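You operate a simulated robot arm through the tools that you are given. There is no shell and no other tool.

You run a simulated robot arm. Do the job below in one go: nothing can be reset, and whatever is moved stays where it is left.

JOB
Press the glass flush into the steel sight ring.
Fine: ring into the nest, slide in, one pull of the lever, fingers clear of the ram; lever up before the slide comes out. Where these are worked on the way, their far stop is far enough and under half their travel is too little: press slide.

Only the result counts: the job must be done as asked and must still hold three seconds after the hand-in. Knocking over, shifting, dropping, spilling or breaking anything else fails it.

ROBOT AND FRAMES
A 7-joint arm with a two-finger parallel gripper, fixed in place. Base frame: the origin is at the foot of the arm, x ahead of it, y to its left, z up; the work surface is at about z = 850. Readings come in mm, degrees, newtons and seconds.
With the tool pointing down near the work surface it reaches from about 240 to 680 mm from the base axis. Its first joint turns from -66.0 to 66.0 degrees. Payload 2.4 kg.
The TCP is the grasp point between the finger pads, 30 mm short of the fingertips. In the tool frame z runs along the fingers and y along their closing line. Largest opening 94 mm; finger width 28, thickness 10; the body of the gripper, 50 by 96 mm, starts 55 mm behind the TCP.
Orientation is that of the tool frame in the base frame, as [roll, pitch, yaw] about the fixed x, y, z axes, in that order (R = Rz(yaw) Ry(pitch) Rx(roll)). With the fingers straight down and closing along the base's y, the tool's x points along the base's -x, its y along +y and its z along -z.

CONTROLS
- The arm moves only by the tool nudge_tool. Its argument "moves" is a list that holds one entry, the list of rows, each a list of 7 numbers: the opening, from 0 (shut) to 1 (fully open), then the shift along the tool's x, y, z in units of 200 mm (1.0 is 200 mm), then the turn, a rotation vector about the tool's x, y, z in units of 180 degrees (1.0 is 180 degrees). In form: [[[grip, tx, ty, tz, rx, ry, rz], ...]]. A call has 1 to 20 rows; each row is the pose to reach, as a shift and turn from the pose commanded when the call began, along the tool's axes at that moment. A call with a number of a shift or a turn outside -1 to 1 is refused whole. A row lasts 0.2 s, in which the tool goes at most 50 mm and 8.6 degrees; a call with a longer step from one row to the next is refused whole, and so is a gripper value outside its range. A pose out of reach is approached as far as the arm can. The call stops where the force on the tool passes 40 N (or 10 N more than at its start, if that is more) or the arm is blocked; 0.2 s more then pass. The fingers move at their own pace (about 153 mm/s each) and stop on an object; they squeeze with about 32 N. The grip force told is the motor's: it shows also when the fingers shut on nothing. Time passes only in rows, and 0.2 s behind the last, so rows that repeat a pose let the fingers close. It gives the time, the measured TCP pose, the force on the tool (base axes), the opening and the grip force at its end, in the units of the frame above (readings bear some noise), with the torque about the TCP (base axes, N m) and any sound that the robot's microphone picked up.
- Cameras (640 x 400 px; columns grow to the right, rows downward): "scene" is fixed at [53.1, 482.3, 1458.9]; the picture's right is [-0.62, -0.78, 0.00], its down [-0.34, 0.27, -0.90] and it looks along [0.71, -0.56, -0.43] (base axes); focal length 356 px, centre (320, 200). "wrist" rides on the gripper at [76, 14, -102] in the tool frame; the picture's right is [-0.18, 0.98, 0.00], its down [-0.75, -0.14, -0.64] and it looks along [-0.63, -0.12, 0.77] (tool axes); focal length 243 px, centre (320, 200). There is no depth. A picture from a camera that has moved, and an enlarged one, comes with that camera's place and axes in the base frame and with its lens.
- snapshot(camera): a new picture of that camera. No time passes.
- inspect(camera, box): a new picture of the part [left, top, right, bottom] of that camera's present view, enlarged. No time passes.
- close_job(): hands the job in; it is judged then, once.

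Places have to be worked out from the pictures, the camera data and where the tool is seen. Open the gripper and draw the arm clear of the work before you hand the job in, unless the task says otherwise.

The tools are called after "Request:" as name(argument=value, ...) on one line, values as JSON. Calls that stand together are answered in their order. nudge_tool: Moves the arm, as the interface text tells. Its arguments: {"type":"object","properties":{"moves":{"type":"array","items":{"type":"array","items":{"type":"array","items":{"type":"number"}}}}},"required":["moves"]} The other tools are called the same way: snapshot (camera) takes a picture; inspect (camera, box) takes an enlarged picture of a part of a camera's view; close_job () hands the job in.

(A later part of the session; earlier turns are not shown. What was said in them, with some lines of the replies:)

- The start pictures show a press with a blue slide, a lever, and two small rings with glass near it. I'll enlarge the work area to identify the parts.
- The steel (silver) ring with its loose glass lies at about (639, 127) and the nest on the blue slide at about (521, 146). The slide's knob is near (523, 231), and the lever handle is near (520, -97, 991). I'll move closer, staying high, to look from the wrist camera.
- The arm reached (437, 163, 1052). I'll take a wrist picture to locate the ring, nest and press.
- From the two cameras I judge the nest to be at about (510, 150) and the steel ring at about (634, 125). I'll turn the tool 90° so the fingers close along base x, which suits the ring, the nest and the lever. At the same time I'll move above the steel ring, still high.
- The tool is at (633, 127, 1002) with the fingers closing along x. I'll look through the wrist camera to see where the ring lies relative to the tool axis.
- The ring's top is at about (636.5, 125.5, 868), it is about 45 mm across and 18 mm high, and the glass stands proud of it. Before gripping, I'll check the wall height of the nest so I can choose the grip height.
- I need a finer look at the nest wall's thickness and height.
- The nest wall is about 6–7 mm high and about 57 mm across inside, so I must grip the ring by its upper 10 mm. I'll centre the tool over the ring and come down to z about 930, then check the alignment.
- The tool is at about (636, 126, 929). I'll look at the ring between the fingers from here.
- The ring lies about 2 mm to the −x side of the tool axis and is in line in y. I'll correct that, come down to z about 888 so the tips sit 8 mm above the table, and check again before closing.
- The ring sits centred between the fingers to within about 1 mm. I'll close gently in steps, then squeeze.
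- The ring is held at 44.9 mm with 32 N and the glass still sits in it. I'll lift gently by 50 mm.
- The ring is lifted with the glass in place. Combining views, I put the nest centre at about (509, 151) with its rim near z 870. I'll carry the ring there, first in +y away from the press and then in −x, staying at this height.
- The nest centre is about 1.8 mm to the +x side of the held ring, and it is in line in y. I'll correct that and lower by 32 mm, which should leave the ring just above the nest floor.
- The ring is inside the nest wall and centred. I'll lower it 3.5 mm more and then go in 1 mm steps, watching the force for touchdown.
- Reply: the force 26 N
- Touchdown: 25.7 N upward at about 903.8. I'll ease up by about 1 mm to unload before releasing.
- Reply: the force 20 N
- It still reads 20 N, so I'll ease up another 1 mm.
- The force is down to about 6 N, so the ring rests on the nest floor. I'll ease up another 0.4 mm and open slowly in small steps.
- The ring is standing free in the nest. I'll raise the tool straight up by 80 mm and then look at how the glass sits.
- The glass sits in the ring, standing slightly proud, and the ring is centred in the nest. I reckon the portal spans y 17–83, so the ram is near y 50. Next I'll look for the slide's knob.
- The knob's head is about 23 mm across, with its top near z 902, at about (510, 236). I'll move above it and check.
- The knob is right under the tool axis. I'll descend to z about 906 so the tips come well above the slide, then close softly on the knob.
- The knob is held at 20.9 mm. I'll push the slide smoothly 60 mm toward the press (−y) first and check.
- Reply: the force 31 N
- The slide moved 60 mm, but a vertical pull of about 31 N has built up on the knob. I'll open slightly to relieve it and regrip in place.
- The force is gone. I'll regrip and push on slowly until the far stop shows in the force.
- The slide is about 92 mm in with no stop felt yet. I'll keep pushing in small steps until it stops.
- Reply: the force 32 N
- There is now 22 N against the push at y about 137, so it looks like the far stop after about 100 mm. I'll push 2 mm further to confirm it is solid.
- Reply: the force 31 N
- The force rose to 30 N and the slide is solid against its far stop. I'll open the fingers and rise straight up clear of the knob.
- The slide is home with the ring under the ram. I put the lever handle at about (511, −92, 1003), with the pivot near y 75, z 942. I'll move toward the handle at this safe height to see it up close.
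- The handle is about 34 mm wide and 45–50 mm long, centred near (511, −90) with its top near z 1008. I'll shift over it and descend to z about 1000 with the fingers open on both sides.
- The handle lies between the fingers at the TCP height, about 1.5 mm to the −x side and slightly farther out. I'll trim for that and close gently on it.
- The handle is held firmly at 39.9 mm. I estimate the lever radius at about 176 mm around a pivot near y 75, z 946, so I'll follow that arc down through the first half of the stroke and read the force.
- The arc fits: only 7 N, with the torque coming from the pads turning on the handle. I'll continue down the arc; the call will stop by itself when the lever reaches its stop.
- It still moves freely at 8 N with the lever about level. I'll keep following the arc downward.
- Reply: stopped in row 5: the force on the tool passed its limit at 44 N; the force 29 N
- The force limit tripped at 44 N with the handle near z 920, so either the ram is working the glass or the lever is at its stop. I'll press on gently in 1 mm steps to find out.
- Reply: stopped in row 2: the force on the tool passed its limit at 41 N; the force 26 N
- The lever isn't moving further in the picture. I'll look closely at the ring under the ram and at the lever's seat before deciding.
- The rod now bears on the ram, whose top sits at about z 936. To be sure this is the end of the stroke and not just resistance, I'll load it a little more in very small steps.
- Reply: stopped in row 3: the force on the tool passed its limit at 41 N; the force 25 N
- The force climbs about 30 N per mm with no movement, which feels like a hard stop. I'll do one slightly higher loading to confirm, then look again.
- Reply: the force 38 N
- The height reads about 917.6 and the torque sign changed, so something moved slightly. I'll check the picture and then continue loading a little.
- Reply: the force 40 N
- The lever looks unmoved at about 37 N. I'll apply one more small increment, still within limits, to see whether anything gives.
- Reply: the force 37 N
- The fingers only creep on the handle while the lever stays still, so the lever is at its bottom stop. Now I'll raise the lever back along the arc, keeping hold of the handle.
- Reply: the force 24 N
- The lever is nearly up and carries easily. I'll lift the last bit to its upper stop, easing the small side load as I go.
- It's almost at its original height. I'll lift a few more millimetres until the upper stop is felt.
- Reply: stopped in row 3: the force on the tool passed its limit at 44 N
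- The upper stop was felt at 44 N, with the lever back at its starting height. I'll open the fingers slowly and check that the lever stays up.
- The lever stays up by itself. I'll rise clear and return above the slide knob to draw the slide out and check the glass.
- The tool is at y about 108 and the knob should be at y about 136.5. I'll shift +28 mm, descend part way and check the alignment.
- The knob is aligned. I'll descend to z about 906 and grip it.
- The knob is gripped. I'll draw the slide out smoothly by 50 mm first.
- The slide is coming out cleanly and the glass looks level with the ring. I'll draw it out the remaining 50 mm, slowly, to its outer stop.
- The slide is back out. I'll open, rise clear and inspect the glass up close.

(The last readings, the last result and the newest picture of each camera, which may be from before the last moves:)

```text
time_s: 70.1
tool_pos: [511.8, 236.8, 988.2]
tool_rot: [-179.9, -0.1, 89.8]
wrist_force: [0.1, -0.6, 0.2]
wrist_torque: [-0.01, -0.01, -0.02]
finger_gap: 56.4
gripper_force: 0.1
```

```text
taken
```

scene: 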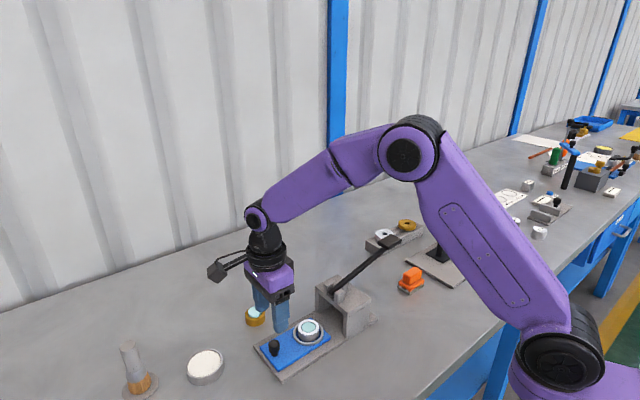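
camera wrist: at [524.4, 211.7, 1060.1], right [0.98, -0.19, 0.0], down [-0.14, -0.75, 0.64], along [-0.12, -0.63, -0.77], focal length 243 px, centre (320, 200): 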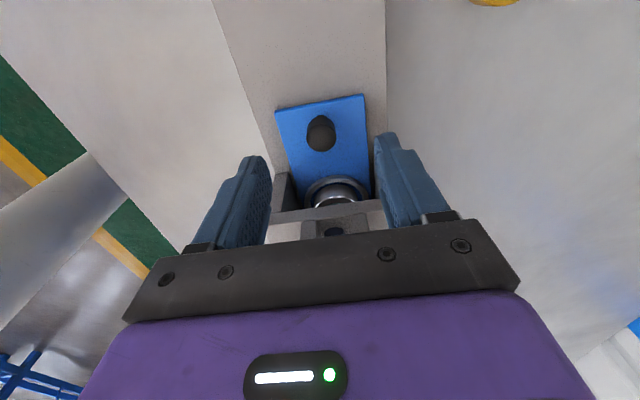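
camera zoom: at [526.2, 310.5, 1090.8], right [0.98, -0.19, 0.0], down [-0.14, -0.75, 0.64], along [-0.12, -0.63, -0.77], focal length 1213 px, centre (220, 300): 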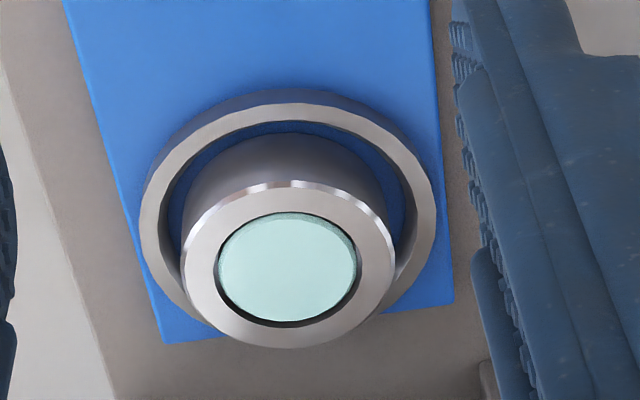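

The glass looks close to flush. I'll zoom in tightly from both cameras to judge whether it is level with the rim all round.

Request:
inspect(camera="scene", box=[298, 316, 322, 334])

Request:
inspect(camera="wrist", box=[325, 175, 375, 215])

Request:
inspect(camera="scene", box=[242, 302, 270, 326])

```text
16.00 times, centred on (310, 325) of scene
camera zoom: at [53.1, 482.3, 1458.9], right [-0.62, -0.78, 0.0], down [-0.34, 0.27, -0.9], along [0.71, -0.56, -0.43], focal length 5704 px, centre (480, -1800)
```

zoom: 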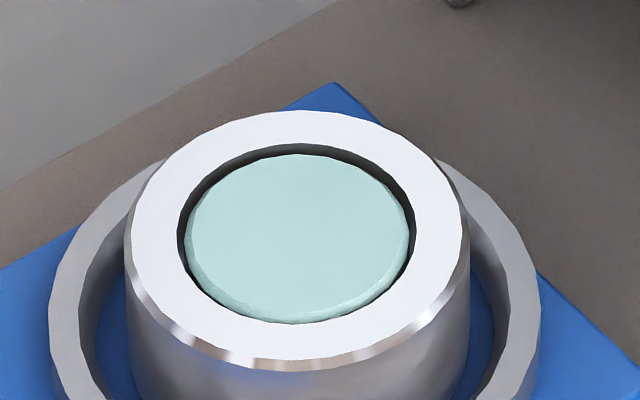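

```text
10.00 times, centred on (350, 195) of wrist
camera zoom: at [526.2, 310.5, 1090.8], right [0.98, -0.19, 0.0], down [-0.14, -0.75, 0.64], along [-0.12, -0.63, -0.77], focal length 2426 px, centre (20, 250)
```

zoom: 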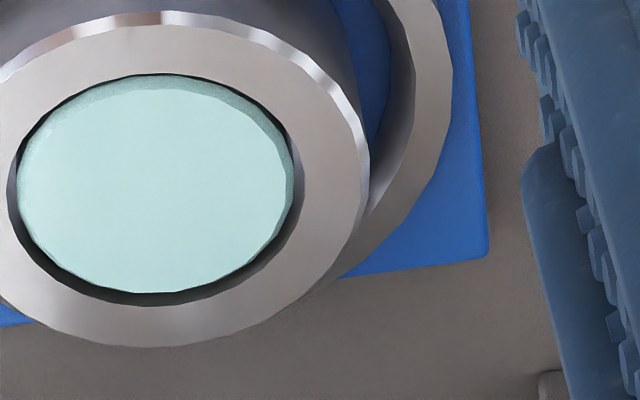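

```text
16.00 times, centred on (256, 314) of scene
camera zoom: at [53.1, 482.3, 1458.9], right [-0.62, -0.78, 0.0], down [-0.34, 0.27, -0.9], along [0.71, -0.56, -0.43], focal length 5704 px, centre (1344, -1624)
```

zoom: 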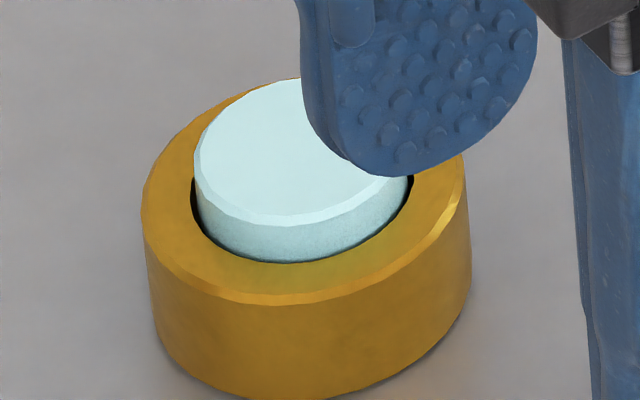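

By geometry the glass face is within a few tenths of a millimetre of the rim. I'll take one tighter zoom of the near edge to be more certain about the chamfer and level.

Request:
inspect(camera="scene", box=[304, 325, 316, 333])

Request:
inspect(camera="scene", box=[300, 318, 312, 326])

Request:
inspect(camera="scene", box=[250, 308, 262, 320])

```text
16.00 times, centred on (310, 329) of scene
camera zoom: at [53.1, 482.3, 1458.9], right [-0.62, -0.78, 0.0], down [-0.34, 0.27, -0.9], along [0.71, -0.56, -0.43], focal length 5704 px, centre (480, -1864)
```

zoom: 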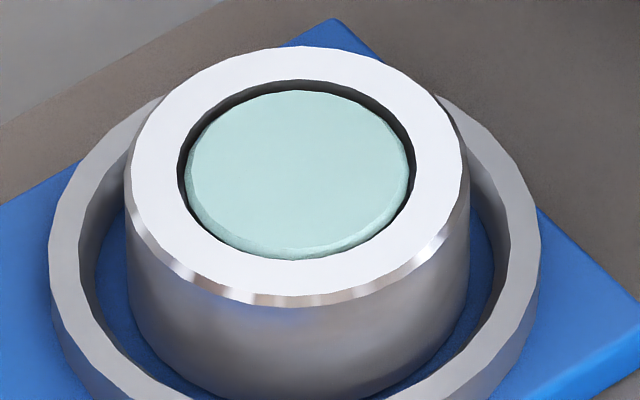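

```text
16.00 times, centred on (306, 322) of scene
camera zoom: at [53.1, 482.3, 1458.9], right [-0.62, -0.78, 0.0], down [-0.34, 0.27, -0.9], along [0.71, -0.56, -0.43], focal length 5704 px, centre (544, -1752)
```

zoom: 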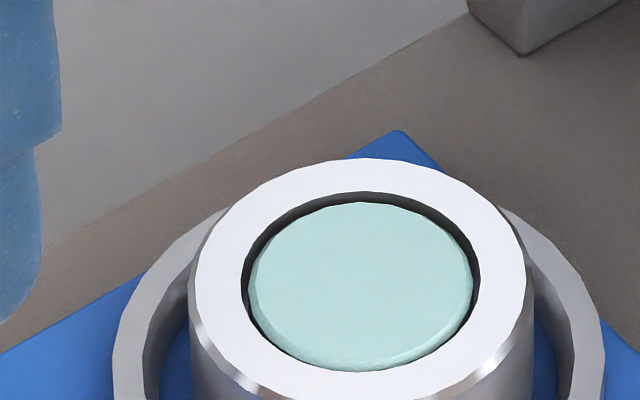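

```text
16.00 times, centred on (256, 314) of scene
camera zoom: at [53.1, 482.3, 1458.9], right [-0.62, -0.78, 0.0], down [-0.34, 0.27, -0.9], along [0.71, -0.56, -0.43], focal length 5704 px, centre (1344, -1624)
```

zoom: 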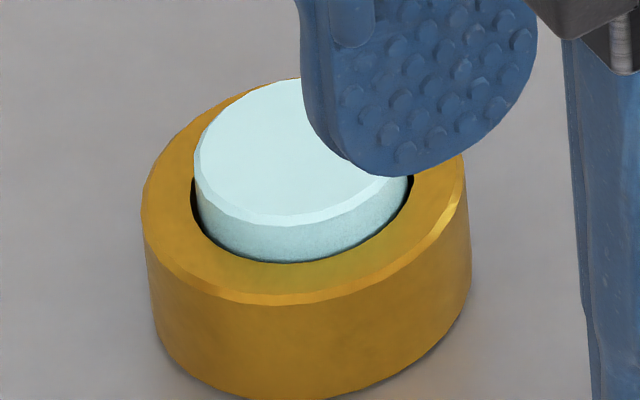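

The steel ring's glass is level with the rim, with only its small edge chamfer showing, unlike the untouched brass one. The lever is up, the slide is out and nothing else has moved. I'll raise the arm well clear, gripper open.

Request:
nudge_tool(moves=[[[0.8, 0, 0, -0.2, 0, 0, 0], [0.9, 0, -0.1, -0.4, 0, 0, 0], [1, 0, -0.2, -0.6, 0, 0, 0], [1, 0, -0.3, -0.8, 0, 0, 0], [1, 0, -0.4, -0.95, 0, 0, 0], [1, 0, -0.5, -0.95, 0, 0, 0], [1, 0, -0.5, -0.95, 0, 0, 0], [1, 0, -0.5, -0.95, 0, 0, 0]]])

Request:
snapshot(camera="scene")

Request:
inspect(camera="scene", box=[230, 230, 430, 390])

Request:
inspect(camera="scene", box=[298, 316, 322, 334])

```text
time_s: 71.9
tool_pos: [411.5, 236.5, 1176.1]
tool_rot: [-179.9, 0.0, 89.8]
wrist_force: [0.0, 0.6, 0.0]
wrist_torque: [-0.03, -0.01, 0.03]
finger_gap: 94.1
gripper_force: 0.0
```

```text
taken
```

scene: 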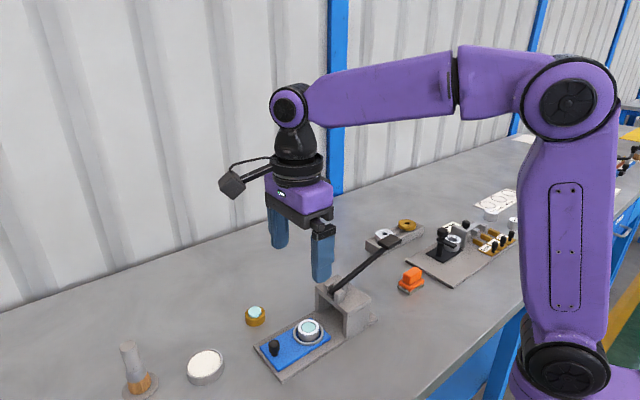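

```text
2.50 times, centred on (330, 310) of scene
camera zoom: at [53.0, 482.3, 1458.9], right [-0.62, -0.78, 0.0], down [-0.34, 0.27, -0.9], along [0.71, -0.56, -0.43], focal length 891 px, centre (295, -75)
```

zoom: 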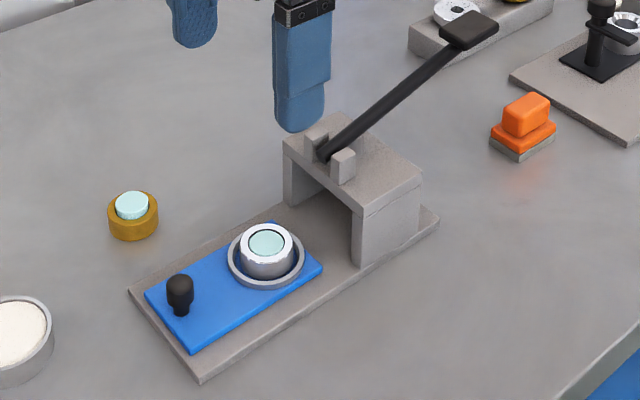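

```text
16.00 times, centred on (310, 325) of scene
camera zoom: at [53.0, 482.3, 1458.9], right [-0.62, -0.78, 0.0], down [-0.34, 0.27, -0.9], along [0.71, -0.56, -0.43], focal length 5704 px, centre (480, -1800)
```

zoom: 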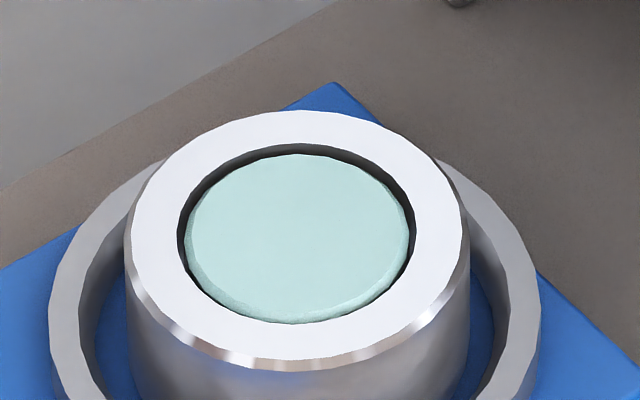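

The glass sits flush in the steel ring in the nest, the lever is up, and the slide is out. The other items are undisturbed and the arm is clear with the gripper open, so I'm handing the job in.

Request:
close_job()

```text
The job is handed in.
```

The glass is in the steel ring and level with its rim, to within about 0.3 mm as measured from the camera pictures. The job is handed in, but no pass or fail came back.

- **Pressing:** I set the ring in the nest and pushed the slide to its far stop. I pulled the lever once to its bottom stop with the fingers on the handle, clear of the ram. The lever was back up before I drew the slide out.
- **Glass sank before the press:** the glass stood about 7 mm proud at the start. It had already dropped to about flush by the time the ring was in the nest. The lever still came down to a hard stop, but I can't say how much the press itself moved the glass.
- **End state:** the ring is still in the nest on the drawn-out slide. The lever stays up on its own, and the arm is raised clear with the gripper open. Nothing else looks moved in the last picture.
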